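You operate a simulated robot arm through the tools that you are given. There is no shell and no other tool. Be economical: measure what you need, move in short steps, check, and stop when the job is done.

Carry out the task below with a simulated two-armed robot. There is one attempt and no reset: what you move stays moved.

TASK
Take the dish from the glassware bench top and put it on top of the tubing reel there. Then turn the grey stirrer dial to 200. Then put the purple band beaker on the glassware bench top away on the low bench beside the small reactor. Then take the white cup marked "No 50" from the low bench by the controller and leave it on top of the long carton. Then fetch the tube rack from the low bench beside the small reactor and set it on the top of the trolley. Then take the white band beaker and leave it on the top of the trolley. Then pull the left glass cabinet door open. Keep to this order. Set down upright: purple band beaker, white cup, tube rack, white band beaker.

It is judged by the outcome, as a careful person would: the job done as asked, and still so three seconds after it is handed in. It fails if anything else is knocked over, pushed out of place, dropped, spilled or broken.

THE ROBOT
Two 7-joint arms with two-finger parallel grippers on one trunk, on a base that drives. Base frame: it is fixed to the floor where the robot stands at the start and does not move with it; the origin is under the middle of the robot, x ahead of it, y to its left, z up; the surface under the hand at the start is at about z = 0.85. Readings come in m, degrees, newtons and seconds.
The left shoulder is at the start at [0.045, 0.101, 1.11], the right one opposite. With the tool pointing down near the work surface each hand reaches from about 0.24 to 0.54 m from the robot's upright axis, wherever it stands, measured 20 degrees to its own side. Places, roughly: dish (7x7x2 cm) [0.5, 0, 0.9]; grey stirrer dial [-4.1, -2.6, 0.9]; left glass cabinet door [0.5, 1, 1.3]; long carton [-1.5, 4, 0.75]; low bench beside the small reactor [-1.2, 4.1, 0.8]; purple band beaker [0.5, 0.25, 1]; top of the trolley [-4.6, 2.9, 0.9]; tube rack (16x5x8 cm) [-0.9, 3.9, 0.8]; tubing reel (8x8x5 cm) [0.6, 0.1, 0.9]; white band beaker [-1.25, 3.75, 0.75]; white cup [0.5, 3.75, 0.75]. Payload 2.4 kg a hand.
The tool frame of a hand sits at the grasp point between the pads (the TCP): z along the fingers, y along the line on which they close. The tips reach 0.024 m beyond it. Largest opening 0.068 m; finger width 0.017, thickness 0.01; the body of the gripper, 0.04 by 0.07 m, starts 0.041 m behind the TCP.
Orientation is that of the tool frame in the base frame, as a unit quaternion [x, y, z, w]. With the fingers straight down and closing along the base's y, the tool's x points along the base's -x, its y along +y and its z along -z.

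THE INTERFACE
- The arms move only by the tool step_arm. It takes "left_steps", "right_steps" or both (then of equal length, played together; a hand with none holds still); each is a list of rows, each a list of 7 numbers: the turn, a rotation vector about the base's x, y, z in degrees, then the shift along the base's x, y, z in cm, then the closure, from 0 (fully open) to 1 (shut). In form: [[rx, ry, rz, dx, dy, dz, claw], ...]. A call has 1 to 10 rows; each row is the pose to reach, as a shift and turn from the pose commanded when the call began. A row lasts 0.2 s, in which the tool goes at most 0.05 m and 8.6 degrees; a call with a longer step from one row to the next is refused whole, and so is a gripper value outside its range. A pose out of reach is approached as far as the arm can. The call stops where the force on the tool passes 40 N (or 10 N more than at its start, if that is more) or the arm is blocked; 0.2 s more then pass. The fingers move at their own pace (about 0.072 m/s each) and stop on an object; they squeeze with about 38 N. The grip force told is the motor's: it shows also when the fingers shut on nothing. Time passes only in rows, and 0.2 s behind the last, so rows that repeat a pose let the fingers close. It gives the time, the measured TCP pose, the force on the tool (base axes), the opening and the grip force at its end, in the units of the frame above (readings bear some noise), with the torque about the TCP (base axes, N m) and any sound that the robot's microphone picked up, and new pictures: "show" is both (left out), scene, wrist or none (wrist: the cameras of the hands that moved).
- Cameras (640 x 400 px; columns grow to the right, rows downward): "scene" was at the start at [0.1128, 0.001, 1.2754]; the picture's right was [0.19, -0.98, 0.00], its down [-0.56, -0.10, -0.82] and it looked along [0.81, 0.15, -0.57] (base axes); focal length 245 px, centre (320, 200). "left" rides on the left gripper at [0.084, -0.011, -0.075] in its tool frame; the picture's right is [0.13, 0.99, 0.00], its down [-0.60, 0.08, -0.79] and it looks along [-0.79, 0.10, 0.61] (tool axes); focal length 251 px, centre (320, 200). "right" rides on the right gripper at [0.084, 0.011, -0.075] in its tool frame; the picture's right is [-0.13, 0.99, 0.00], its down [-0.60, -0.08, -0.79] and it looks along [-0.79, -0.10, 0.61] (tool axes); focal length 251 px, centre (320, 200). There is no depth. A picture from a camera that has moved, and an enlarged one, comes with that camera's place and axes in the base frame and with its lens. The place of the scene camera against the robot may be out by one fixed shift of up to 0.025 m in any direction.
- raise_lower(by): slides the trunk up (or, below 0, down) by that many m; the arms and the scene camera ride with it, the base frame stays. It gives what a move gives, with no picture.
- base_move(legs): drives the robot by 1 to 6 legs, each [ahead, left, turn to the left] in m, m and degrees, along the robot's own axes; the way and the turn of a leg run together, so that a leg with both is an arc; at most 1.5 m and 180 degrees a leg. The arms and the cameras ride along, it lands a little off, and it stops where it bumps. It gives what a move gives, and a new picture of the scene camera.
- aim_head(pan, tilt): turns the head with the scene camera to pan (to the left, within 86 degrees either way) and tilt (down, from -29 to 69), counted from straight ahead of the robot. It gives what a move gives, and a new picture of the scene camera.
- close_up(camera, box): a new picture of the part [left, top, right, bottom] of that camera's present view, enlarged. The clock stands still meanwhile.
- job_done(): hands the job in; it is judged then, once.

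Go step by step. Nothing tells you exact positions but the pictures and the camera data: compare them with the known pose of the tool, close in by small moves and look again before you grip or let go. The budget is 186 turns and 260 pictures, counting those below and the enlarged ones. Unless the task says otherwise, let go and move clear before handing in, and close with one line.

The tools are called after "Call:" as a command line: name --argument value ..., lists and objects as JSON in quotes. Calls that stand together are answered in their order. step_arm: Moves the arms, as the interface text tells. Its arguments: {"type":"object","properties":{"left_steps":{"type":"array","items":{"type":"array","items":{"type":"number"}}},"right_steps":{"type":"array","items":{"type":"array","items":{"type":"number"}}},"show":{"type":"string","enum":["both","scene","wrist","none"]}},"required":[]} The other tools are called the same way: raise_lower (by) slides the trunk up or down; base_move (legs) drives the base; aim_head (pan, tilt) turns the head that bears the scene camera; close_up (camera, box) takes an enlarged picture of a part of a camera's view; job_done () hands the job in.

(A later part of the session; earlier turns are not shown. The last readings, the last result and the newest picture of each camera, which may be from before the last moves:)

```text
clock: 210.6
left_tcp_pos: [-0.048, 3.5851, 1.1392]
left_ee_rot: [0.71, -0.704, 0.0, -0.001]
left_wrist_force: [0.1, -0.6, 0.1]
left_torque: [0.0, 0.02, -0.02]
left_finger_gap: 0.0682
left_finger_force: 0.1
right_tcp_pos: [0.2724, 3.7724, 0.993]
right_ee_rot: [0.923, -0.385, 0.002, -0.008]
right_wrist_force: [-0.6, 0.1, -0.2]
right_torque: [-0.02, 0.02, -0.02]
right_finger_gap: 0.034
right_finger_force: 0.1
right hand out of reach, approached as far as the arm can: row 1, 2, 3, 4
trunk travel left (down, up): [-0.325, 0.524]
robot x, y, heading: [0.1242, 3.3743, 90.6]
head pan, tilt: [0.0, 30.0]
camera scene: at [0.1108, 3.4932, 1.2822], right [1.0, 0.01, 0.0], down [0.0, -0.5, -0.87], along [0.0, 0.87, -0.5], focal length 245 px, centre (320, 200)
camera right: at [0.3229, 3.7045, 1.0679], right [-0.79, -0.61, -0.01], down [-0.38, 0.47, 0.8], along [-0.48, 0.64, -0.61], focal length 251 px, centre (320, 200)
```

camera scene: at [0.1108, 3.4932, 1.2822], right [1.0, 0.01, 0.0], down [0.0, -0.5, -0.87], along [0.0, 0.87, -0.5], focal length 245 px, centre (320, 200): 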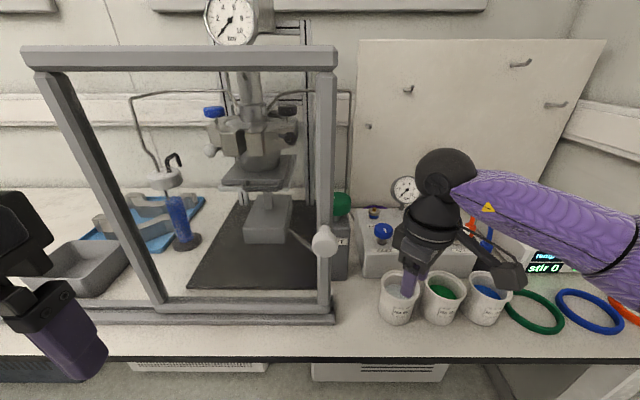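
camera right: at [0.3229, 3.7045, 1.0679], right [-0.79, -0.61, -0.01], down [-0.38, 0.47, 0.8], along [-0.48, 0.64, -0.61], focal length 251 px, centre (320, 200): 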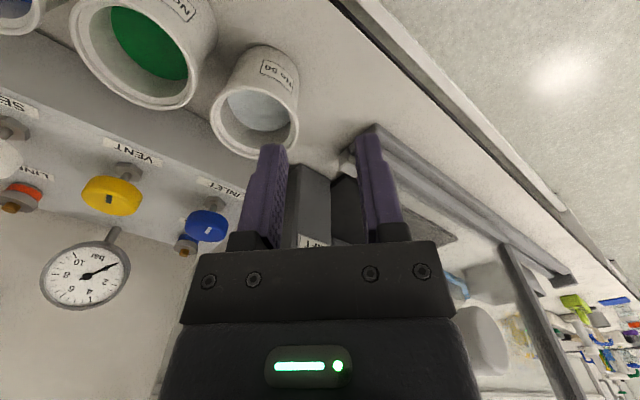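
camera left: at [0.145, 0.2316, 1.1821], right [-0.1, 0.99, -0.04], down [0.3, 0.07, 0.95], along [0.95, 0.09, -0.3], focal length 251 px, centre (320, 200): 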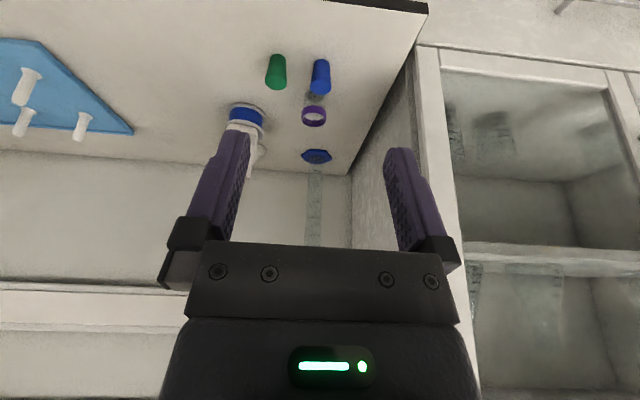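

The 45° yaw hits a wrist limit. I'll return to nominal yaw and pinch the cup's left wall instead, which leaves about 5 cm of clearance to the reactor frame.

Call:
step_arm --right_steps '[[0, 0, -8, 0, -1, 1, 0.5], [0, 0, -16, -0.5, -1, 1, 0.5], [0, 0, -24, -1, -1, 1, 0.5], [0, 0, -32, -1.5, 0, 1, 0.5], [0, 0, -40, -1.5, 1, 1, 0.5], [0, 0, -45, -1.5, 2, 0, 0.5]]' --show "none"

Call:
base_move --legs '[[0.05, 0.0, 0]]'

Call:
step_arm --right_steps '[[0, 0, 0, 0, 0, 0, 0.5]]' --show "wrist"

```text
clock: 212.0
left_tcp_pos: [-0.0495, 3.5851, 1.1389]
left_ee_rot: [0.71, -0.705, 0.0, -0.001]
left_wrist_force: [0.0, 0.3, -0.5]
left_torque: [0.03, -0.02, 0.0]
left_finger_gap: 0.0678
left_finger_force: 0.0
right_tcp_pos: [0.2557, 3.7934, 0.9927]
right_ee_rot: [0.714, -0.7, -0.001, 0.001]
right_wrist_force: [0.1, 0.8, 0.4]
right_torque: [0.02, 0.05, 0.01]
right_finger_gap: 0.034
right_finger_force: 0.0
trunk travel left (down, up): [-0.325, 0.524]
robot x, y, heading: [0.1305, 3.3745, 90.2]
head pan, tilt: [0.0, 30.0]
```

```text
clock: 212.9
left_tcp_pos: [-0.0499, 3.6359, 1.1388]
left_ee_rot: [0.71, -0.704, 0.0, -0.002]
left_wrist_force: [0.4, -0.1, 0.4]
left_torque: [0.0, 0.01, -0.03]
left_finger_gap: 0.0679
left_finger_force: 0.0
right_tcp_pos: [0.2559, 3.8441, 0.9937]
right_ee_rot: [0.715, -0.699, 0.0, 0.0]
right_wrist_force: [0.3, -0.5, 0.1]
right_torque: [-0.01, -0.04, 0.04]
right_finger_gap: 0.0339
right_finger_force: 0.0
trunk travel left (down, up): [-0.325, 0.524]
robot x, y, heading: [0.1254, 3.4252, 90.4]
head pan, tilt: [0.0, 30.0]
camera scene: at [0.1094, 3.5435, 1.2823], right [1.0, 0.01, 0.0], down [0.0, -0.5, -0.87], along [-0.01, 0.87, -0.5], focal length 245 px, centre (320, 200)
```

scene: 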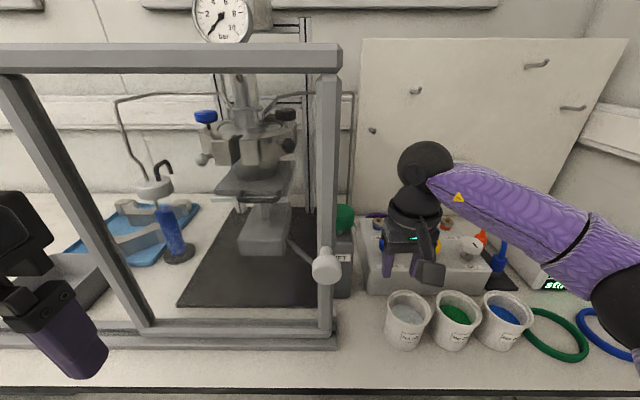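

```text
clock: 213.3
left_tcp_pos: [-0.0505, 3.6351, 1.1386]
left_ee_rot: [0.71, -0.704, 0.001, -0.002]
left_wrist_force: [-0.4, -0.5, 0.2]
left_torque: [0.0, 0.03, 0.01]
left_finger_gap: 0.0679
left_finger_force: 0.2
right_tcp_pos: [0.2549, 3.8446, 0.9941]
right_ee_rot: [0.715, -0.699, 0.0, 0.001]
right_wrist_force: [0.6, 0.5, -0.6]
right_torque: [-0.03, 0.02, 0.0]
right_finger_gap: 0.0338
right_finger_force: 0.1
trunk travel left (down, up): [-0.325, 0.524]
robot x, y, heading: [0.1268, 3.4233, 90.3]
head pan, tilt: [0.0, 30.0]
camera right: at [0.245, 3.7592, 1.0699], right [-0.99, 0.11, 0.0], down [0.07, 0.61, 0.79], along [0.08, 0.79, -0.61], focal length 251 px, centre (320, 200)
```

right: 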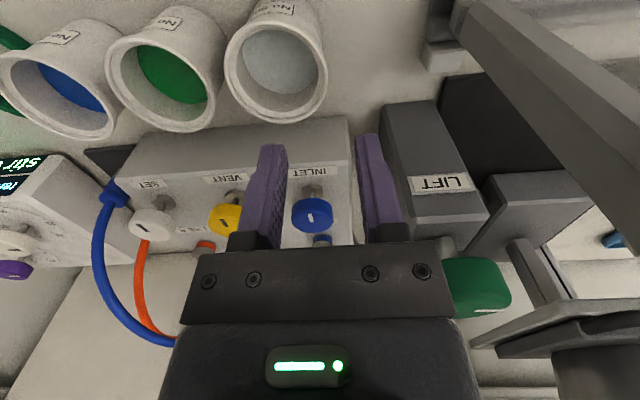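

The rim centre is at (0.284, 3.847), so the left wall is at x of about 0.249. I'll lower toward it partway and check.

Call:
step_arm --right_steps '[[0, 0, 0, -0.6, 0.3, -2, 0.5], [0, 0, 0, -0.6, 0.3, -5, 0.5], [0, 0, 0, -0.6, 0.3, -7.5, 0.5]]'

```text
clock: 214.1
left_tcp_pos: [-0.0488, 3.6346, 1.1389]
left_ee_rot: [0.71, -0.704, 0.0, -0.001]
left_wrist_force: [0.0, 0.1, 0.0]
left_torque: [0.0, 0.02, 0.01]
left_finger_gap: 0.0681
left_finger_force: 0.1
right_tcp_pos: [0.2492, 3.8465, 0.9203]
right_ee_rot: [0.714, -0.7, 0.0, 0.0]
right_wrist_force: [0.2, 0.7, -0.3]
right_torque: [0.02, -0.03, 0.02]
right_finger_gap: 0.034
right_finger_force: 0.0
trunk travel left (down, up): [-0.325, 0.524]
robot x, y, heading: [0.1276, 3.4218, 90.0]
head pan, tilt: [0.0, 30.0]
camera scene: at [0.1095, 3.543, 1.2824], right [1.0, 0.01, 0.0], down [0.0, -0.5, -0.87], along [-0.01, 0.87, -0.5], focal length 245 px, centre (320, 200)
camera right: at [0.2391, 3.762, 0.9954], right [-0.99, 0.11, 0.0], down [0.07, 0.61, 0.79], along [0.08, 0.79, -0.61], focal length 251 px, centre (320, 200)
```

scene: 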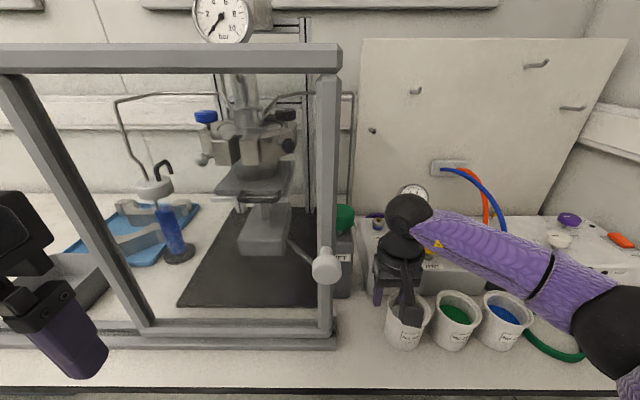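
right: 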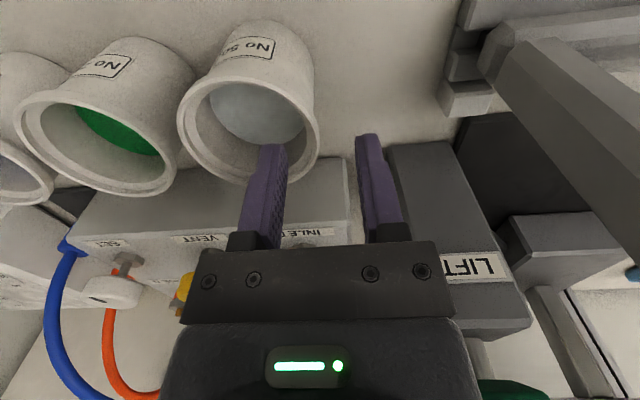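

The fingers will straddle the left wall. I'll shift y by -0.8 cm and lower to z of about 0.886.

Call:
step_arm --right_steps '[[0, 0, 0, 0, -0.7, -0.5, 0.5], [0, 0, 0, 0, -0.7, -2, 0.5], [0, 0, 0, 0, -0.7, -3.4, 0.5]]'

```text
clock: 214.9
left_tcp_pos: [-0.0483, 3.6344, 1.1384]
left_ee_rot: [0.71, -0.704, 0.001, -0.002]
left_wrist_force: [0.2, -0.8, -0.1]
left_torque: [0.03, -0.01, 0.0]
left_finger_gap: 0.0678
left_finger_force: 0.0
right_tcp_pos: [0.2489, 3.8391, 0.8871]
right_ee_rot: [0.714, -0.7, 0.001, -0.001]
right_wrist_force: [-0.2, -0.1, 1.5]
right_torque: [0.01, -0.01, -0.03]
right_finger_gap: 0.034
right_finger_force: 0.1
trunk travel left (down, up): [-0.325, 0.524]
robot x, y, heading: [0.1273, 3.4232, 90.5]
head pan, tilt: [0.0, 30.0]
camera scene: at [0.1094, 3.543, 1.2824], right [1.0, 0.01, 0.0], down [0.0, -0.5, -0.87], along [-0.01, 0.87, -0.5], focal length 245 px, centre (320, 200)
camera right: at [0.2397, 3.7542, 0.9611], right [-0.99, 0.11, 0.0], down [0.07, 0.61, 0.79], along [0.08, 0.79, -0.61], focal length 251 px, centre (320, 200)
```

scene: 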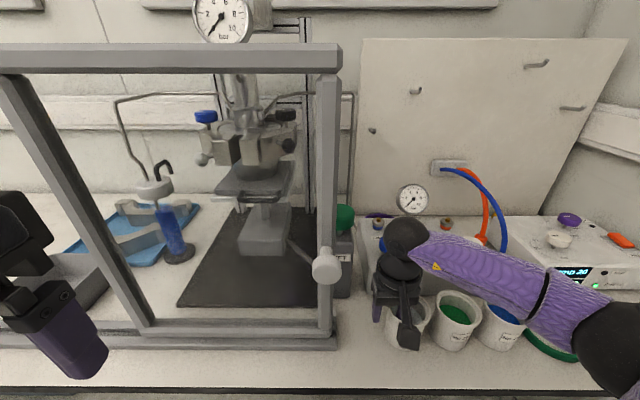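
right: 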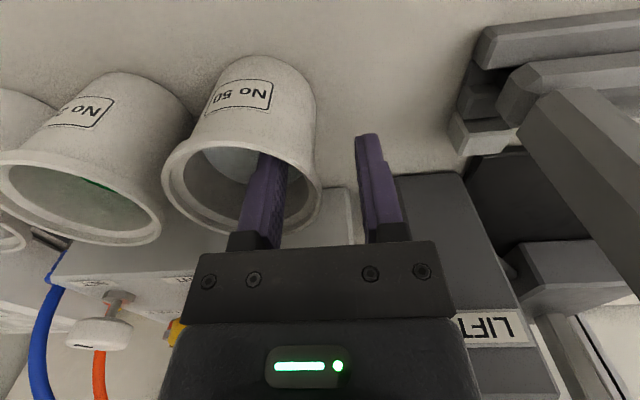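

The inner finger is in the cup and the outer one is clear. I'll close and lift a little.

Call:
step_arm --right_steps '[[0, 0, 0, 0, 0, 0, 0.75], [0, 0, 0, 0, 0, 0, 1], [0, 0, 0, 0, 0, 0, 1], [0, 0, 0, 0, 0, 0, 1], [0, 0, 0, 0, 0, 0.7, 1], [0, 0, 0, 0, 0, 2, 1], [0, 0, 0, 0, 0, 4, 1]]'

```text
clock: 216.5
left_tcp_pos: [-0.0495, 3.6359, 1.1384]
left_ee_rot: [0.71, -0.704, 0.001, -0.001]
left_wrist_force: [-0.6, -0.1, 0.2]
left_torque: [0.0, 0.01, 0.02]
left_finger_gap: 0.0681
left_finger_force: 0.0
right_tcp_pos: [0.2504, 3.8398, 0.9266]
right_ee_rot: [0.715, -0.699, -0.001, 0.0]
right_wrist_force: [0.4, 0.4, -2.0]
right_torque: [0.01, 0.04, 0.0]
right_finger_gap: 0.0062
right_finger_force: 29.2
trunk travel left (down, up): [-0.325, 0.524]
robot x, y, heading: [0.1259, 3.421, 90.5]
head pan, tilt: [0.0, 30.0]
camera scene: at [0.1094, 3.543, 1.2824], right [1.0, 0.01, 0.0], down [0.0, -0.5, -0.87], along [-0.01, 0.87, -0.5], focal length 245 px, centre (320, 200)
camera right: at [0.2399, 3.7556, 1.0016], right [-0.99, 0.11, 0.0], down [0.07, 0.61, 0.79], along [0.08, 0.79, -0.61], focal length 251 px, centre (320, 200)
```

scene: 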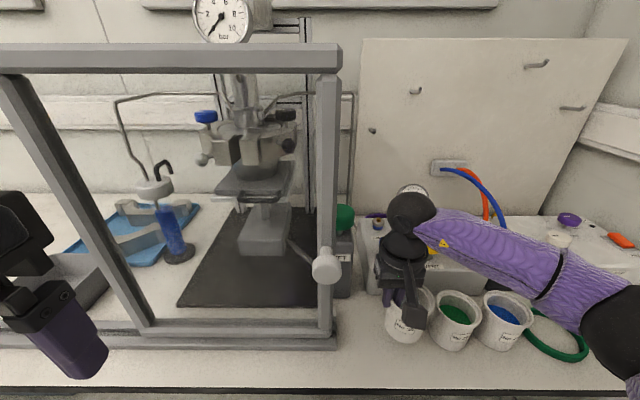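
right: 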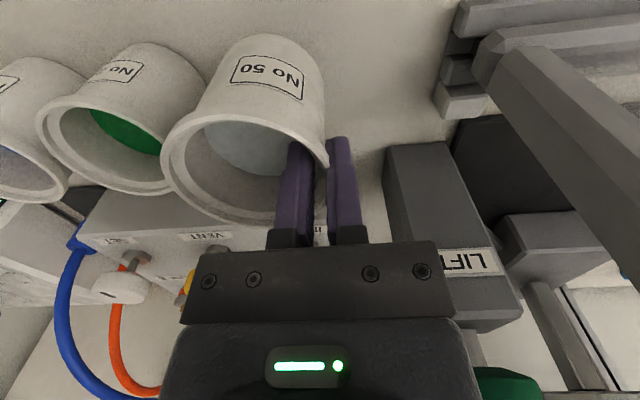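

The cup is lifted and close to upright. I'll raise it further and back the base away.

Call:
step_arm --right_steps '[[0, 0, 0, 0, 0, 2.5, 1], [0, 0, 0, 0, 0, 5, 1], [0, 0, 0, 0, 0, 7.5, 1], [0, 0, 0, 0, 0, 10, 1], [0, 0, 0, 0, 0, 12, 1]]'

Call:
base_move --legs '[[-0.5, 0, -0.4]]'

```text
clock: 217.7
left_tcp_pos: [-0.0482, 3.6349, 1.139]
left_ee_rot: [0.71, -0.704, 0.0, -0.002]
left_wrist_force: [0.2, 0.2, 0.0]
left_torque: [-0.02, 0.0, -0.03]
left_finger_gap: 0.0679
left_finger_force: 0.0
right_tcp_pos: [0.2496, 3.8388, 1.0453]
right_ee_rot: [0.715, -0.699, 0.0, 0.0]
right_wrist_force: [0.4, 0.5, -2.9]
right_torque: [0.06, 0.05, -0.01]
right_finger_gap: 0.0061
right_finger_force: 29.1
trunk travel left (down, up): [-0.325, 0.524]
robot x, y, heading: [0.1261, 3.4212, 90.2]
head pan, tilt: [0.0, 30.0]
camera scene: at [0.1094, 3.543, 1.2824], right [1.0, 0.01, 0.0], down [0.0, -0.5, -0.87], along [-0.01, 0.87, -0.5], focal length 245 px, centre (320, 200)
camera right: at [0.2394, 3.7546, 1.1216], right [-0.99, 0.11, 0.0], down [0.07, 0.61, 0.79], along [0.08, 0.79, -0.61], focal length 251 px, centre (320, 200)
```

scene: 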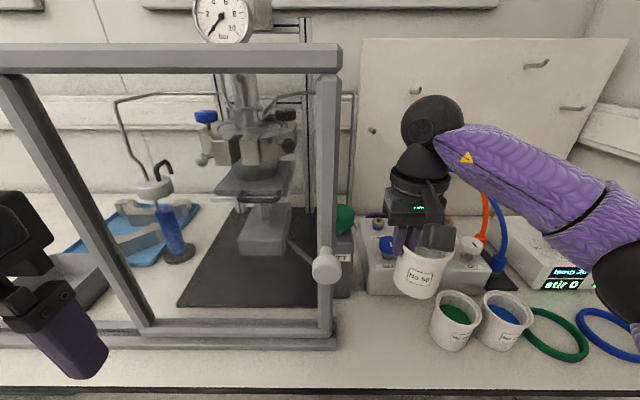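
right: 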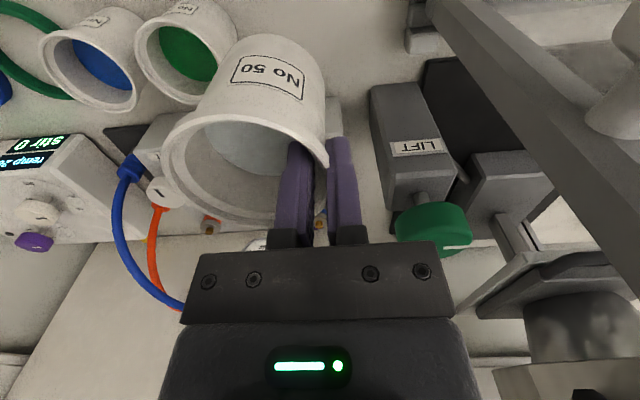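

```text
clock: 220.7
left_tcp_pos: [-0.0472, 3.1335, 1.1394]
left_ee_rot: [-0.705, 0.71, 0.0, 0.002]
left_wrist_force: [0.4, 0.2, 0.7]
left_torque: [0.02, 0.0, 0.02]
left_finger_gap: 0.0679
left_finger_force: 0.1
right_tcp_pos: [0.255, 3.333, 1.0457]
right_ee_rot: [0.71, -0.704, 0.0, 0.0]
right_wrist_force: [-0.2, 0.0, -2.3]
right_torque: [0.02, 0.04, 0.0]
right_finger_gap: 0.0062
right_finger_force: 29.0
trunk travel left (down, up): [-0.325, 0.524]
robot x, y, heading: [0.1322, 2.919, 89.2]
head pan, tilt: [0.0, 30.0]
camera scene: at [0.1109, 3.039, 1.2824], right [1.0, -0.01, 0.0], down [0.0, -0.5, -0.87], along [0.01, 0.87, -0.5], focal length 245 px, centre (320, 200)
```

scene: 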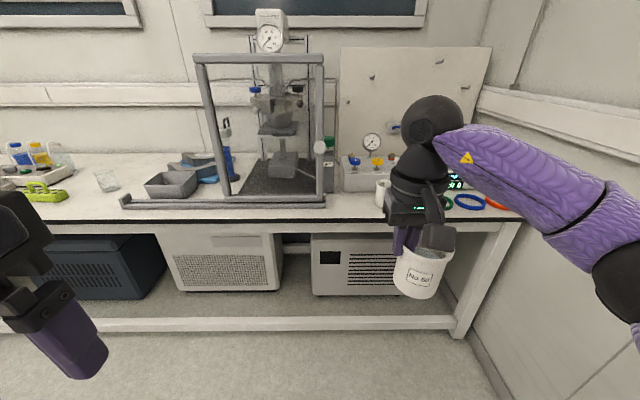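

The cup tilts a bit, so I'll enlarge the view to measure the angle.

Call:
close_up --camera "scene" --box '[370, 210, 482, 310]'

```text
4.00 times, centred on (426, 260) of scene
camera zoom: at [0.1109, 3.039, 1.2824], right [1.0, -0.01, 0.0], down [0.0, -0.5, -0.87], along [0.01, 0.87, -0.5], focal length 980 px, centre (-104, -40)
```

zoom: 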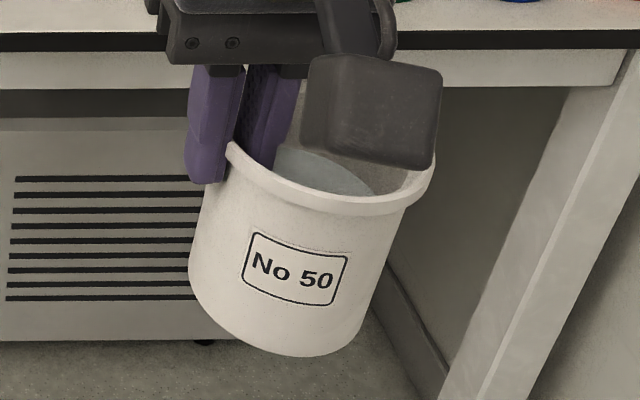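

That lean is only perspective: the fingers lean the same way and the cup is aligned with them. I'll drive left to the carton.

Call:
base_move --legs '[[0, 0.9, 0.8], [0, 0.87, 0], [0.42, 0, 0]]'

Call:
aim_head --pan 0 --tilt 42

```text
clock: 231.8
left_tcp_pos: [-1.8014, 3.5863, 1.1401]
left_ee_rot: [-0.697, 0.717, -0.002, 0.002]
left_wrist_force: [-0.3, -0.4, -0.4]
left_torque: [-0.01, 0.0, 0.01]
left_finger_gap: 0.068
left_finger_force: 0.1
right_tcp_pos: [-1.4955, 3.7802, 1.0455]
right_ee_rot: [-0.703, 0.712, 0.0, 0.0]
right_wrist_force: [0.2, -1.0, -1.1]
right_torque: [0.01, 0.08, 0.02]
right_finger_gap: 0.0063
right_finger_force: 28.9
trunk travel left (down, up): [-0.325, 0.524]
robot x, y, heading: [-1.6317, 3.3703, 88.4]
head pan, tilt: [0.0, 30.0]
camera scene: at [-1.6454, 3.4886, 1.2823], right [1.0, -0.03, 0.0], down [-0.02, -0.5, -0.87], along [0.03, 0.87, -0.5], focal length 245 px, centre (320, 200)
```

scene: 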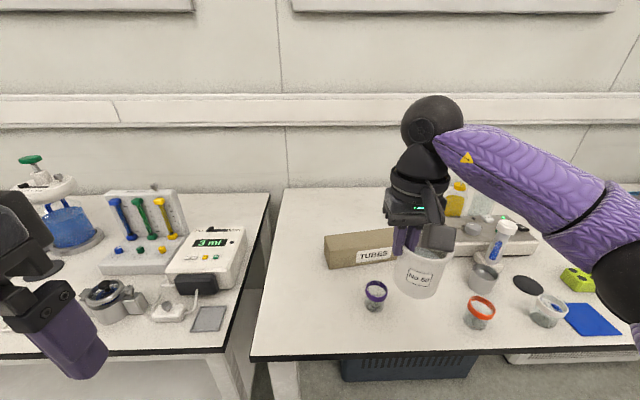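

```text
clock: 232.5
left_tcp_pos: [-1.8019, 3.5864, 1.1389]
left_ee_rot: [-0.697, 0.717, -0.001, 0.002]
left_wrist_force: [-0.2, 0.2, -0.6]
left_torque: [-0.01, 0.01, -0.03]
left_finger_gap: 0.068
left_finger_force: 0.0
right_tcp_pos: [-1.4958, 3.7781, 1.0458]
right_ee_rot: [-0.702, 0.712, -0.001, -0.001]
right_wrist_force: [-0.2, -0.4, -1.7]
right_torque: [-0.01, 0.05, 0.02]
right_finger_gap: 0.006
right_finger_force: 29.0
trunk travel left (down, up): [-0.325, 0.524]
robot x, y, heading: [-1.6351, 3.3688, 88.4]
head pan, tilt: [0.0, 42.0]
camera scene: at [-1.6456, 3.4815, 1.2641], right [1.0, -0.03, 0.0], down [-0.02, -0.67, -0.74], along [0.02, 0.74, -0.67], focal length 245 px, centre (320, 200)
```

scene: 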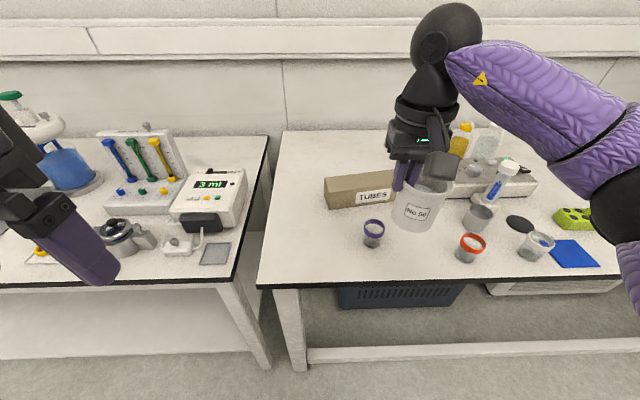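

I'll enlarge the carton to get its dimensions.

Call:
close_up --camera "scene" --box '[310, 150, 470, 250]'

Call:
close_up --camera "right" --box '[200, 80, 520, 280]'

```text
4.00 times, centred on (390, 200) of scene
camera zoom: at [-1.6456, 3.4815, 1.2641], right [1.0, -0.03, 0.0], down [-0.02, -0.67, -0.74], along [0.02, 0.74, -0.67], focal length 980 px, centre (40, 200)
```

zoom: 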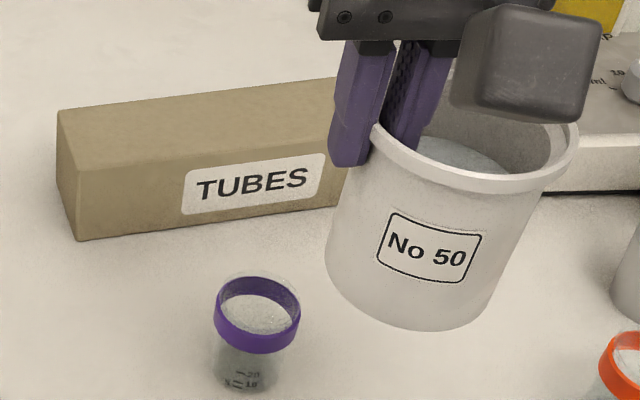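

```text
2.00 times, centred on (360, 180) of right
camera zoom: at [-1.5082, 3.6957, 1.1212], right [-0.99, 0.14, 0.0], down [0.09, 0.6, 0.79], along [0.11, 0.78, -0.61], focal length 503 px, centre (240, 240)
```

zoom: 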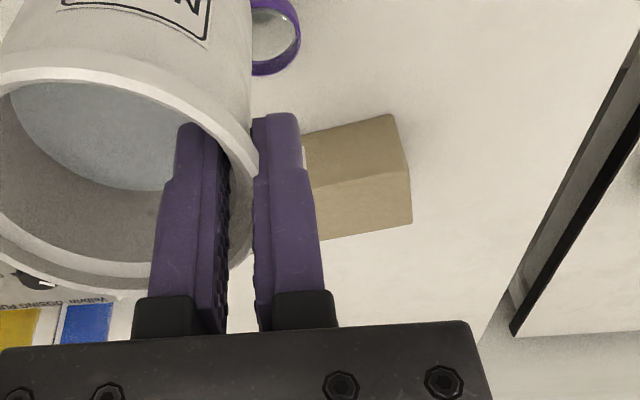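

The carton centre is at about (-1.467, 4.023), yaw about 8°, top at z of about 0.856, depth 6.7 cm. I'll move the base 15 cm closer.

Call:
base_move --legs '[[0.15, 0, 1.4]]'

```text
clock: 233.9
left_tcp_pos: [-1.8036, 3.7324, 1.1399]
left_ee_rot: [-0.706, 0.709, 0.0, 0.002]
left_wrist_force: [-0.3, -0.2, 0.1]
left_torque: [0.01, -0.05, 0.01]
left_finger_gap: 0.0679
left_finger_force: 0.2
right_tcp_pos: [-1.503, 3.9337, 1.0456]
right_ee_rot: [0.711, -0.704, 0.0, 0.0]
right_wrist_force: [0.5, -0.4, -1.4]
right_torque: [0.01, 0.0, 0.01]
right_finger_gap: 0.0059
right_finger_force: 29.0
trunk travel left (down, up): [-0.325, 0.524]
robot x, y, heading: [-1.6257, 3.5183, 89.6]
head pan, tilt: [0.0, 42.0]
camera scene: at [-1.6461, 3.6323, 1.264], right [1.0, -0.01, 0.0], down [0.0, -0.67, -0.74], along [0.0, 0.74, -0.67], focal length 245 px, centre (320, 200)
```

scene: 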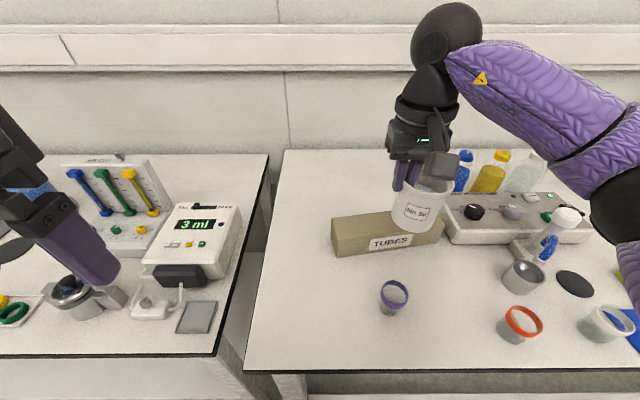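

I'll move the cup over the carton's centreline, staying above it, and check.

Call:
step_arm --right_steps '[[0, 0, 0, -1, 3, 0, 1], [0, 0, 0, -2, 6, 0, 1], [0, 0, 0, -2.2, 9.2, 0, 1], [0, 0, 0, -2.2, 9.2, -3, 1], [0, 0, 0, -2.2, 9.2, -6, 1]]'

Call:
close_up --camera "scene" --box '[310, 140, 470, 260]'

```text
clock: 235.1
left_tcp_pos: [-1.8045, 3.7326, 1.1396]
left_ee_rot: [-0.706, 0.708, -0.001, 0.002]
left_wrist_force: [0.6, 0.2, 0.4]
left_torque: [0.01, 0.0, 0.0]
left_finger_gap: 0.0677
left_finger_force: 0.1
right_tcp_pos: [-1.5241, 4.0216, 0.9856]
right_ee_rot: [0.711, -0.704, -0.001, 0.0]
right_wrist_force: [0.6, -0.6, -2.9]
right_torque: [-0.05, 0.07, 0.04]
right_finger_gap: 0.006
right_finger_force: 28.5
right hand out of reach, approached as far as the arm can: row 3, 4, 5
trunk travel left (down, up): [-0.325, 0.524]
robot x, y, heading: [-1.6291, 3.5187, 89.7]
head pan, tilt: [0.0, 42.0]
camera scene: at [-1.646, 3.6318, 1.264], right [1.0, -0.01, 0.0], down [0.0, -0.67, -0.74], along [0.0, 0.74, -0.67], focal length 245 px, centre (320, 200)
camera right: at [-1.5346, 3.9368, 1.0618], right [-0.99, 0.12, 0.0], down [0.07, 0.6, 0.79], along [0.09, 0.79, -0.61], focal length 251 px, centre (320, 200)
```

scene: 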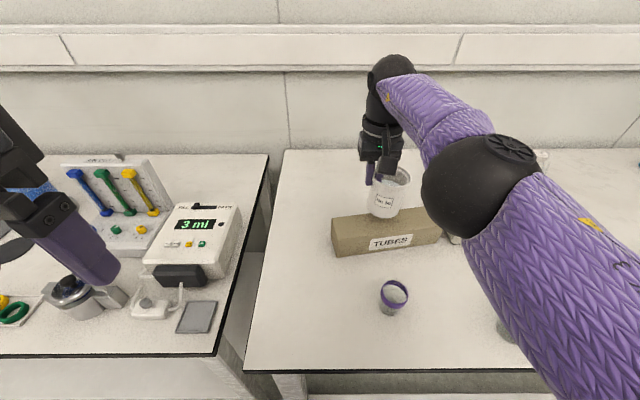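
right: 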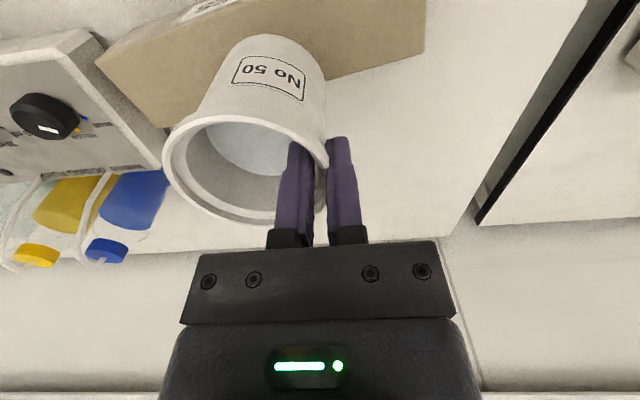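

```text
3.33 times, centred on (390, 200) of scene
camera zoom: at [-1.646, 3.6318, 1.264], right [1.0, -0.01, 0.0], down [0.0, -0.67, -0.74], along [0.0, 0.74, -0.67], focal length 817 px, centre (87, 200)
```

zoom: 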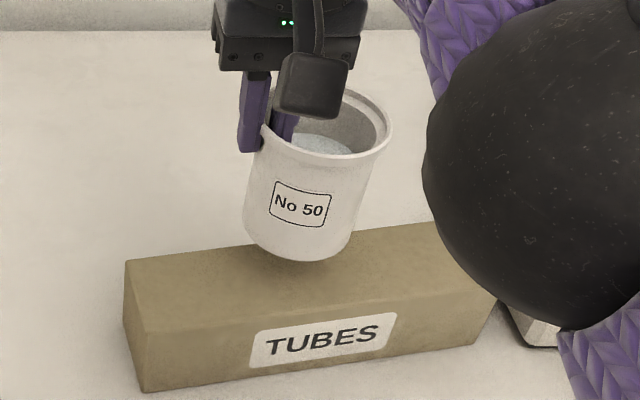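

The wrist view puts the carton centreline at y of about 4.016 here, and the cup is at 4.0205. I'll shift it slightly and lower carefully.

Call:
step_arm --right_steps '[[0, 0, 0, 0, -0.4, -1.2, 1], [0, 0, 0, 0, -0.4, -2.2, 1], [0, 0, 0, 0, -0.4, -2.8, 1], [0, 0, 0, 0, -0.4, -3.2, 1]]' --show "none"

Call:
close_up --camera "scene" --box '[310, 140, 470, 260]'

```text
clock: 236.1
left_tcp_pos: [-1.8039, 3.7314, 1.1394]
left_ee_rot: [-0.706, 0.708, 0.0, 0.001]
left_wrist_force: [0.4, 0.3, -0.2]
left_torque: [-0.03, 0.01, -0.01]
left_finger_gap: 0.0679
left_finger_force: 0.1
right_tcp_pos: [-1.5236, 4.0171, 0.9529]
right_ee_rot: [0.71, -0.704, -0.001, 0.001]
right_wrist_force: [0.0, 0.6, -1.9]
right_torque: [0.01, 0.08, 0.0]
right_finger_gap: 0.0062
right_finger_force: 29.0
trunk travel left (down, up): [-0.325, 0.524]
robot x, y, heading: [-1.63, 3.5202, 89.6]
head pan, tilt: [0.0, 42.0]
```

```text
3.33 times, centred on (390, 200) of scene
camera zoom: at [-1.6461, 3.6318, 1.264], right [1.0, -0.01, 0.0], down [0.0, -0.67, -0.74], along [0.0, 0.74, -0.67], focal length 817 px, centre (87, 200)
```

zoom: 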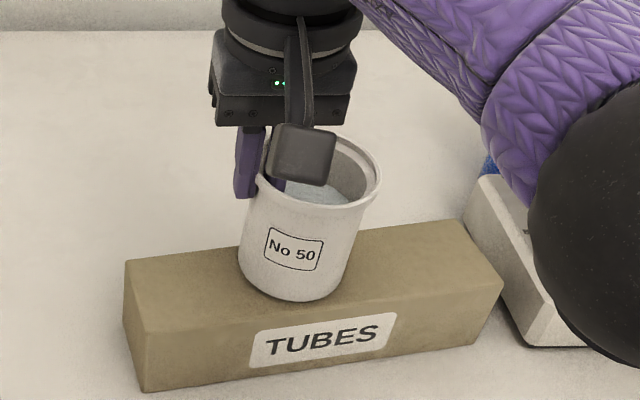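

The cup is just above the carton top. I'll continue in small steps to contact.

Call:
step_arm --right_steps '[[0, 0, 0, 0, 0.2, -0.3, 1], [0, 0, 0, 0, 0.2, -0.6, 1], [0, 0, 0, 0, 0.2, -0.8, 1]]' --show "none"

```text
clock: 236.9
left_tcp_pos: [-1.8052, 3.7305, 1.1393]
left_ee_rot: [-0.706, 0.709, 0.0, 0.002]
left_wrist_force: [-0.8, 0.5, 0.0]
left_torque: [0.02, 0.05, 0.02]
left_finger_gap: 0.0682
left_finger_force: 0.0
right_tcp_pos: [-1.5238, 4.0171, 0.9498]
right_ee_rot: [0.712, -0.702, -0.004, -0.003]
right_wrist_force: [0.3, -5.1, 20.1]
right_torque: [-0.82, -0.35, -0.08]
right_finger_gap: 0.0061
right_finger_force: 28.7
trunk travel left (down, up): [-0.325, 0.524]
robot x, y, heading: [-1.6293, 3.5196, 89.7]
head pan, tilt: [0.0, 42.0]
stopped in row 3 (right hand): the force on the tool passed its limit at 44 N (the readings are from after the stop); the commanded pose is now the measured one
```

It's in contact. I'll ease up 2 mm and look before releasing.

Call:
step_arm --right_steps '[[0, 0, 0, 0, 0, 0.2, 1]]' --show "wrist"

Call:
close_up --camera "scene" --box '[310, 140, 470, 260]'

```text
clock: 237.3
left_tcp_pos: [-1.8054, 3.7301, 1.14]
left_ee_rot: [-0.706, 0.708, 0.0, 0.003]
left_wrist_force: [0.8, 0.4, -0.7]
left_torque: [0.01, -0.02, -0.02]
left_finger_gap: 0.0681
left_finger_force: 0.0
right_tcp_pos: [-1.5235, 4.0196, 0.9491]
right_ee_rot: [0.71, -0.704, -0.003, -0.002]
right_wrist_force: [-0.2, -4.5, 9.9]
right_torque: [-0.22, -0.1, -0.09]
right_finger_gap: 0.0066
right_finger_force: 28.8
trunk travel left (down, up): [-0.325, 0.524]
robot x, y, heading: [-1.6272, 3.5193, 89.7]
head pan, tilt: [0.0, 42.0]
camera right: at [-1.5343, 3.9345, 1.0244], right [-0.99, 0.12, 0.0], down [0.07, 0.6, 0.8], along [0.09, 0.79, -0.6], focal length 251 px, centre (320, 200)
```

right: 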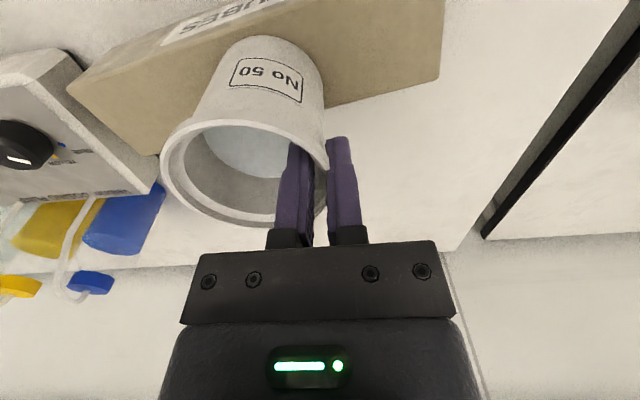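

```text
3.33 times, centred on (390, 200) of scene
camera zoom: at [-1.6466, 3.6303, 1.2641], right [1.0, -0.01, 0.0], down [0.0, -0.67, -0.74], along [0.0, 0.74, -0.67], focal length 817 px, centre (87, 200)
```

zoom: 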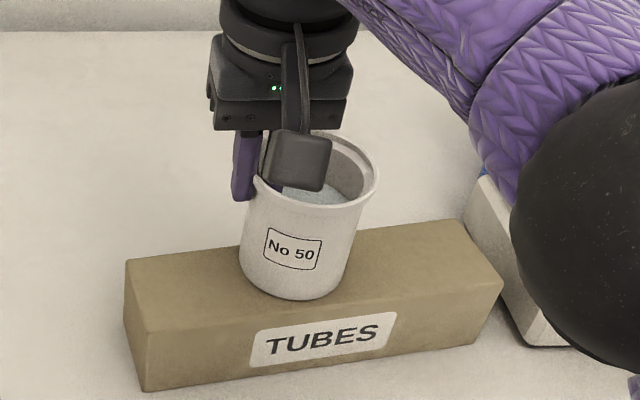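

It's seated and upright. I'll open the fingers and rise.

Call:
step_arm --right_steps '[[0, 0, 0, 0, 0, 0, 0.8], [0, 0, 0, 0, 0, 0, 0.6], [0, 0, 0, 0, 0, 0, 0.55], [0, 0, 0, 0, 0, 2, 0.55], [0, 0, 0, 0, 0, 5, 0.55], [0, 0, 0, 0, 0, 9, 0.55]]'

Call:
close_up --camera "scene" --box '[310, 140, 470, 260]'

```text
clock: 238.8
left_tcp_pos: [-1.8045, 3.7307, 1.1373]
left_ee_rot: [-0.706, 0.708, -0.001, 0.001]
left_wrist_force: [1.2, 0.0, 0.8]
left_torque: [0.0, 0.05, 0.03]
left_finger_gap: 0.068
left_finger_force: 0.0
right_tcp_pos: [-1.5234, 4.0127, 1.0374]
right_ee_rot: [0.712, -0.702, -0.003, -0.002]
right_wrist_force: [0.0, 0.1, -0.1]
right_torque: [-0.01, 0.01, 0.02]
right_finger_gap: 0.0306
right_finger_force: 0.0
right hand out of reach, approached as far as the arm can: row 6
trunk travel left (down, up): [-0.325, 0.524]
robot x, y, heading: [-1.6285, 3.5205, 89.7]
head pan, tilt: [0.0, 42.0]
camera scene: at [-1.6466, 3.6313, 1.2641], right [1.0, -0.01, 0.0], down [0.0, -0.67, -0.74], along [0.0, 0.74, -0.67], focal length 245 px, centre (320, 200)
camera right: at [-1.5324, 3.9278, 1.1125], right [-0.99, 0.12, 0.0], down [0.07, 0.6, 0.8], along [0.09, 0.79, -0.6], focal length 251 px, centre (320, 200)
```

scene: 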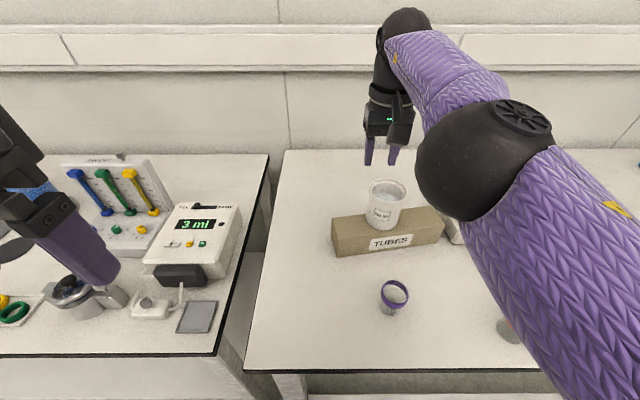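
right: 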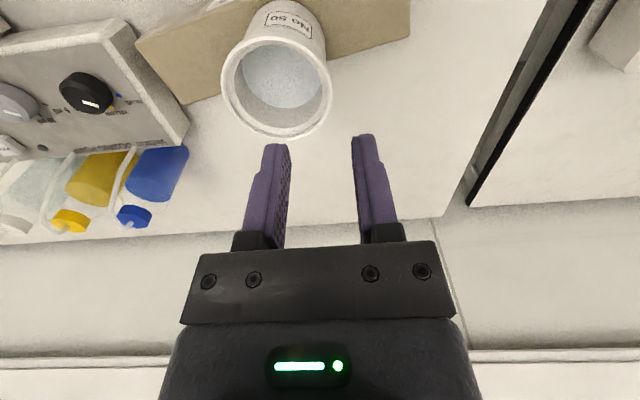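

```text
3.33 times, centred on (390, 200) of scene
camera zoom: at [-1.6466, 3.6313, 1.2641], right [1.0, -0.01, 0.0], down [0.0, -0.67, -0.74], along [0.0, 0.74, -0.67], focal length 817 px, centre (87, 200)
```

zoom: 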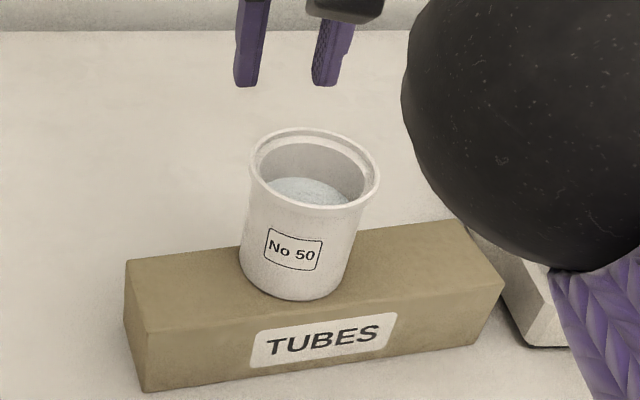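

The cup stands upright on the carton. I'll back away and move to inspect the tube rack.

Call:
base_move --legs '[[-0.35, 0, 0.3], [0, -0.55, 0]]'

Call:
close_up --camera "scene" --box '[220, 60, 460, 210]'

```text
clock: 243.8
left_tcp_pos: [-1.2556, 3.3848, 1.1385]
left_ee_rot: [-0.705, 0.71, -0.001, 0.002]
left_wrist_force: [-0.2, 0.1, -0.2]
left_torque: [-0.03, -0.02, 0.01]
left_finger_gap: 0.0679
left_finger_force: 0.1
right_tcp_pos: [-0.9715, 3.6643, 1.0368]
right_ee_rot: [0.711, -0.704, -0.004, -0.002]
right_wrist_force: [-1.3, 0.1, 0.7]
right_torque: [-0.01, -0.01, 0.01]
right_finger_gap: 0.0307
right_finger_force: 0.1
trunk travel left (down, up): [-0.325, 0.524]
robot x, y, heading: [-1.0769, 3.1729, 89.4]
head pan, tilt: [0.0, 42.0]
camera scene: at [-1.0972, 3.2843, 1.2641], right [1.0, -0.01, 0.0], down [-0.01, -0.67, -0.74], along [0.01, 0.74, -0.67], focal length 245 px, centre (320, 200)
```

scene: 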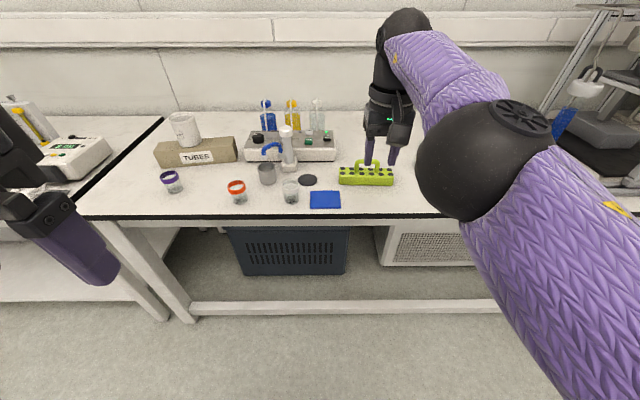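

```text
2.67 times, centred on (340, 135) of scene
camera zoom: at [-1.0972, 3.2843, 1.2641], right [1.0, -0.01, 0.0], down [-0.01, -0.67, -0.74], along [0.01, 0.74, -0.67], focal length 653 px, centre (267, 373)
```

zoom: 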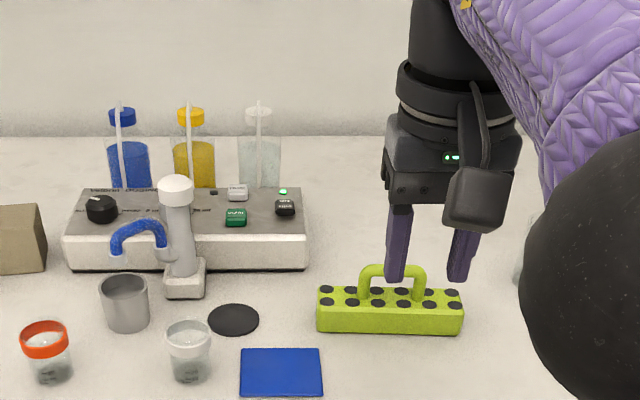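

The rack's long side runs along x, with an arch handle in the middle at about (-0.938, 3.911) topping out at z of about 0.87. To grip the bar I need the hand yawed 90°, so I'll test that turn in free space.

Call:
step_arm --right_steps '[[0, 0, -8, 0, -2, 0, 0.4], [0, 0, -16, 0, -4, 0, 0.2], [0, 0, -24, 0, -5, 0, 0], [0, 0, -32, 0, -5, 0, 0], [0, 0, -40, 0, -5, 0, 0], [0, 0, -48, 0, -5, 0, 0], [0, 0, -56, 0, -5, 0, 0], [0, 0, -64, 0, -5, 0, 0], [0, 0, -72, 0, -5, 0, 0], [0, 0, -80, 0, -5, 0, 0]]' --show "scene"

```text
clock: 246.0
left_tcp_pos: [-1.2548, 3.3851, 1.1391]
left_ee_rot: [-0.704, 0.71, 0.0, 0.002]
left_wrist_force: [-0.7, -0.4, -0.2]
left_torque: [-0.03, 0.01, 0.02]
left_finger_gap: 0.0683
left_finger_force: 0.1
right_tcp_pos: [-0.9766, 3.6607, 1.0467]
right_ee_rot: [-0.09, 0.996, 0.001, 0.004]
right_wrist_force: [0.4, 0.0, 0.1]
right_torque: [0.01, 0.03, 0.0]
right_finger_gap: 0.0681
right_finger_force: 0.1
right hand out of reach, approached as far as the arm can: row 1, 2, 3, 4, 5, 6, 7, 8, 9, 10
trunk travel left (down, up): [-0.325, 0.524]
robot x, y, heading: [-1.0801, 3.1714, 89.5]
head pan, tilt: [0.0, 42.0]
camera scene: at [-1.0974, 3.2843, 1.2641], right [1.0, -0.01, 0.0], down [-0.01, -0.67, -0.74], along [0.01, 0.74, -0.67], focal length 245 px, centre (320, 200)
```

scene: 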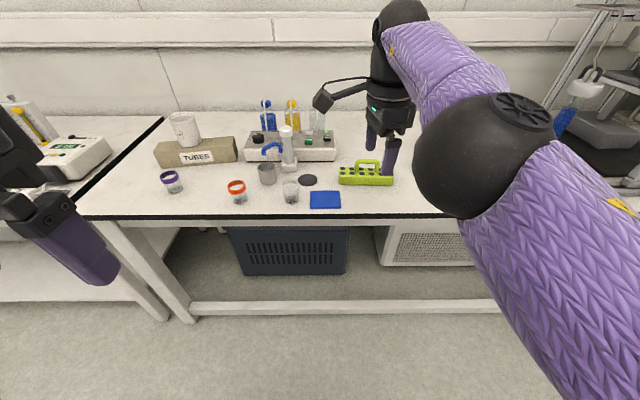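

The 90° yaw works. I'll bring the base forward and fine-tune over the handle.

Call:
base_move --legs '[[0.22, -0.035, 0.5]]'

Call:
step_arm --right_steps '[[0, 0, -8, 0, 0, -1, 0], [0, 0, -10, 0, 0, -3, 0]]'

```text
clock: 247.7
left_tcp_pos: [-1.2193, 3.6128, 1.1383]
left_ee_rot: [0.708, -0.707, 0.0, -0.002]
left_wrist_force: [0.5, -0.5, 0.6]
left_torque: [-0.03, 0.0, 0.04]
left_finger_gap: 0.0682
left_finger_force: 0.0
right_tcp_pos: [-0.9429, 3.8907, 1.046]
right_ee_rot: [-0.094, 0.996, 0.0, 0.003]
right_wrist_force: [-0.1, -0.3, 0.1]
right_torque: [0.02, 0.0, -0.02]
right_finger_gap: 0.0678
right_finger_force: 0.0
trunk travel left (down, up): [-0.325, 0.524]
robot x, y, heading: [-1.0427, 3.4011, 90.0]
head pan, tilt: [0.0, 42.0]
camera scene: at [-1.0616, 3.5128, 1.264], right [1.0, 0.0, 0.0], down [0.0, -0.67, -0.74], along [0.0, 0.74, -0.67], focal length 245 px, centre (320, 200)
```

scene: 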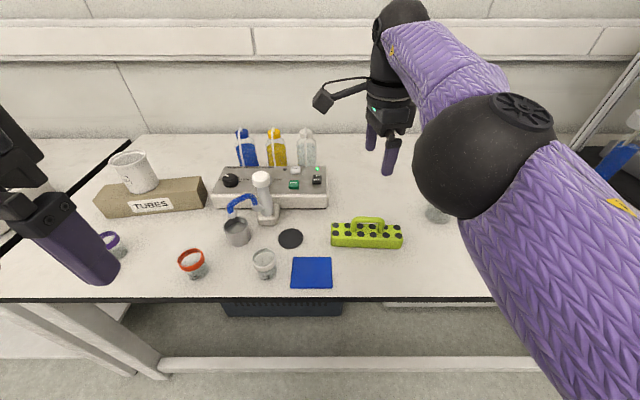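

```text
clock: 248.3
left_tcp_pos: [-1.2197, 3.6128, 1.1395]
left_ee_rot: [0.707, -0.707, 0.0, -0.003]
left_wrist_force: [-0.6, -0.4, 0.7]
left_torque: [-0.02, 0.0, -0.01]
left_finger_gap: 0.0679
left_finger_force: 0.1
right_tcp_pos: [-0.9448, 3.8954, 1.0175]
right_ee_rot: [-0.007, 1.0, -0.001, 0.003]
right_wrist_force: [-0.1, 0.0, 0.0]
right_torque: [-0.01, -0.01, 0.01]
right_finger_gap: 0.068
right_finger_force: 0.1
right hand out of reach, approached as far as the arm can: row 2
trunk travel left (down, up): [-0.325, 0.524]
robot x, y, heading: [-1.0413, 3.396, 89.8]
head pan, tilt: [0.0, 42.0]
camera scene: at [-1.0616, 3.5125, 1.264], right [1.0, 0.0, 0.0], down [0.0, -0.67, -0.74], along [0.0, 0.74, -0.67], focal length 245 px, centre (320, 200)
camera right: at [-1.0294, 3.905, 1.0929], right [0.12, 0.99, 0.0], down [0.6, -0.07, 0.8], along [0.79, -0.09, -0.6], focal length 251 px, centre (320, 200)
```

scene: 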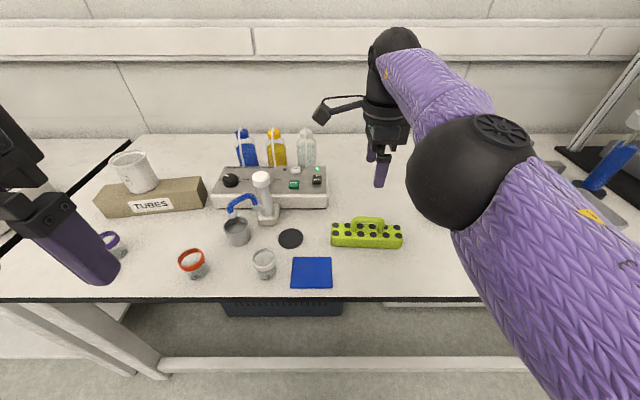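
right: 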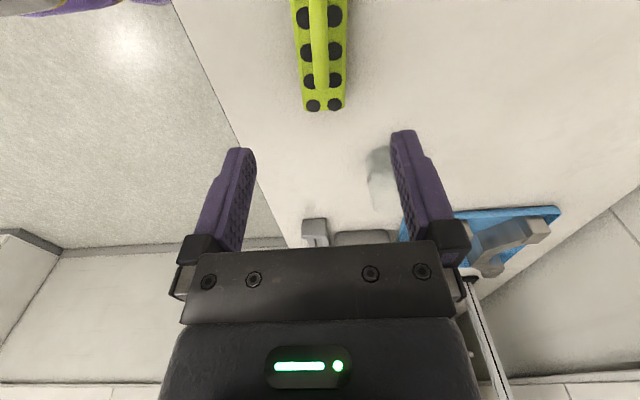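

I'm right over the handle at (-0.945, 3.893). I'll lower partway and look.

Call:
step_arm --right_steps '[[0, 0, 0, 0, 0, -3, 0.2], [0, 0, 0, 0, 0, -6, 0.3], [0, 0, 0, 0, 0, -9, 0.3], [0, 0, 0, 0, 0, -11, 0.3]]'

```text
clock: 249.3
left_tcp_pos: [-1.2192, 3.6126, 1.1396]
left_ee_rot: [0.707, -0.707, 0.001, -0.002]
left_wrist_force: [-0.4, 0.1, 0.2]
left_torque: [0.02, 0.0, 0.01]
left_finger_gap: 0.068
left_finger_force: 0.1
right_tcp_pos: [-0.9425, 3.8994, 0.9075]
right_ee_rot: [-0.007, 1.0, -0.001, 0.003]
right_wrist_force: [-0.4, 0.3, -0.2]
right_torque: [0.02, 0.0, 0.03]
right_finger_gap: 0.0475
right_finger_force: 0.1
right hand out of reach, approached as far as the arm can: row 1, 2, 3, 4
trunk travel left (down, up): [-0.325, 0.524]
robot x, y, heading: [-1.0443, 3.4008, 89.8]
head pan, tilt: [0.0, 42.0]
camera scene: at [-1.0616, 3.5124, 1.2641], right [1.0, 0.0, 0.0], down [0.0, -0.67, -0.74], along [0.0, 0.74, -0.67], focal length 245 px, centre (320, 200)
camera right: at [-1.0287, 3.9096, 0.9828], right [0.12, 0.99, 0.0], down [0.6, -0.07, 0.8], along [0.79, -0.09, -0.6], focal length 251 px, centre (320, 200)
```

scene: 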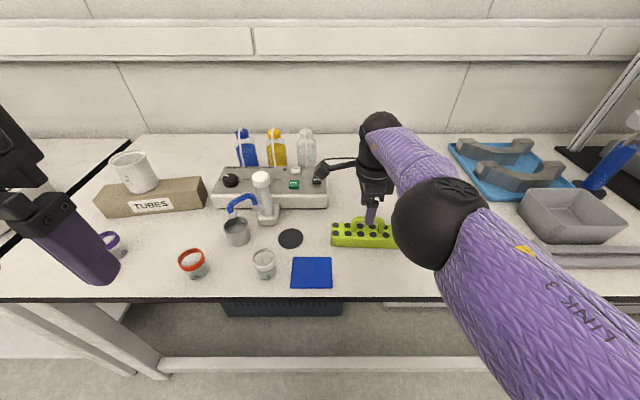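
right: 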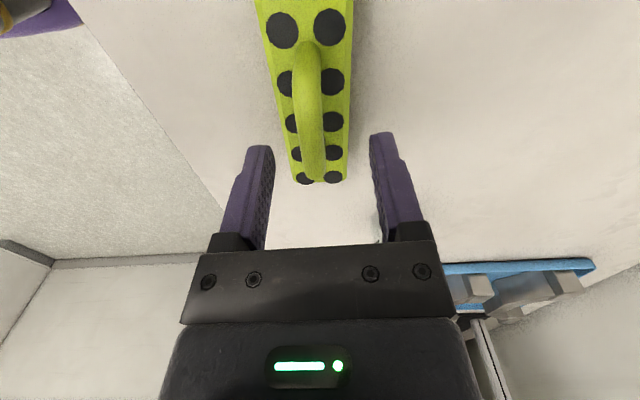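

The bar is centred between the fingers. I'll lower to z of about 0.873, close and lift slightly.

Call:
step_arm --right_steps '[[0, 0, 0, 0, -0.3, -2, 0.3], [0, 0, 0, 0, -0.3, -3.5, 0.3], [0, 0, 0, 0, -0.3, -3.5, 0.6], [0, 0, 0, 0, -0.3, -3.5, 0.9], [0, 0, 0, 0, -0.3, -3.5, 1], [0, 0, 0, 0, -0.3, -3.5, 1]]' --show "wrist"

```text
clock: 250.7
left_tcp_pos: [-1.2196, 3.6126, 1.139]
left_ee_rot: [0.707, -0.707, 0.0, -0.001]
left_wrist_force: [-0.2, 0.3, -0.3]
left_torque: [0.01, -0.01, 0.03]
left_finger_gap: 0.0679
left_finger_force: 0.1
right_tcp_pos: [-0.945, 3.8973, 0.8723]
right_ee_rot: [-0.008, 1.0, 0.0, 0.003]
right_wrist_force: [-0.4, -0.7, -0.5]
right_torque: [0.01, 0.01, 0.01]
right_finger_gap: 0.0129
right_finger_force: 33.2
trunk travel left (down, up): [-0.325, 0.524]
robot x, y, heading: [-1.0448, 3.4008, 89.8]
head pan, tilt: [0.0, 42.0]
camera right: at [-1.0301, 3.9071, 0.9474], right [0.11, 0.99, 0.0], down [0.6, -0.07, 0.8], along [0.79, -0.09, -0.6], focal length 251 px, centre (320, 200)
```

right: 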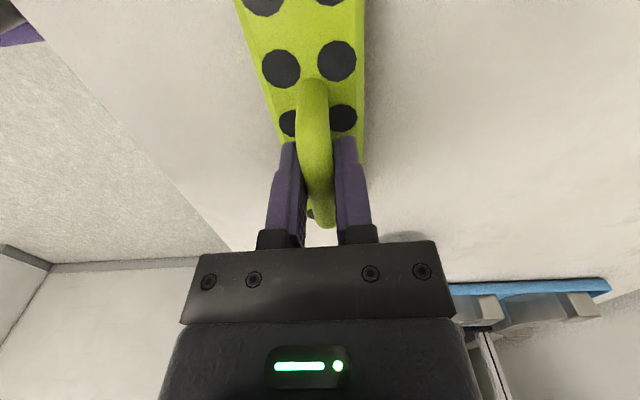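

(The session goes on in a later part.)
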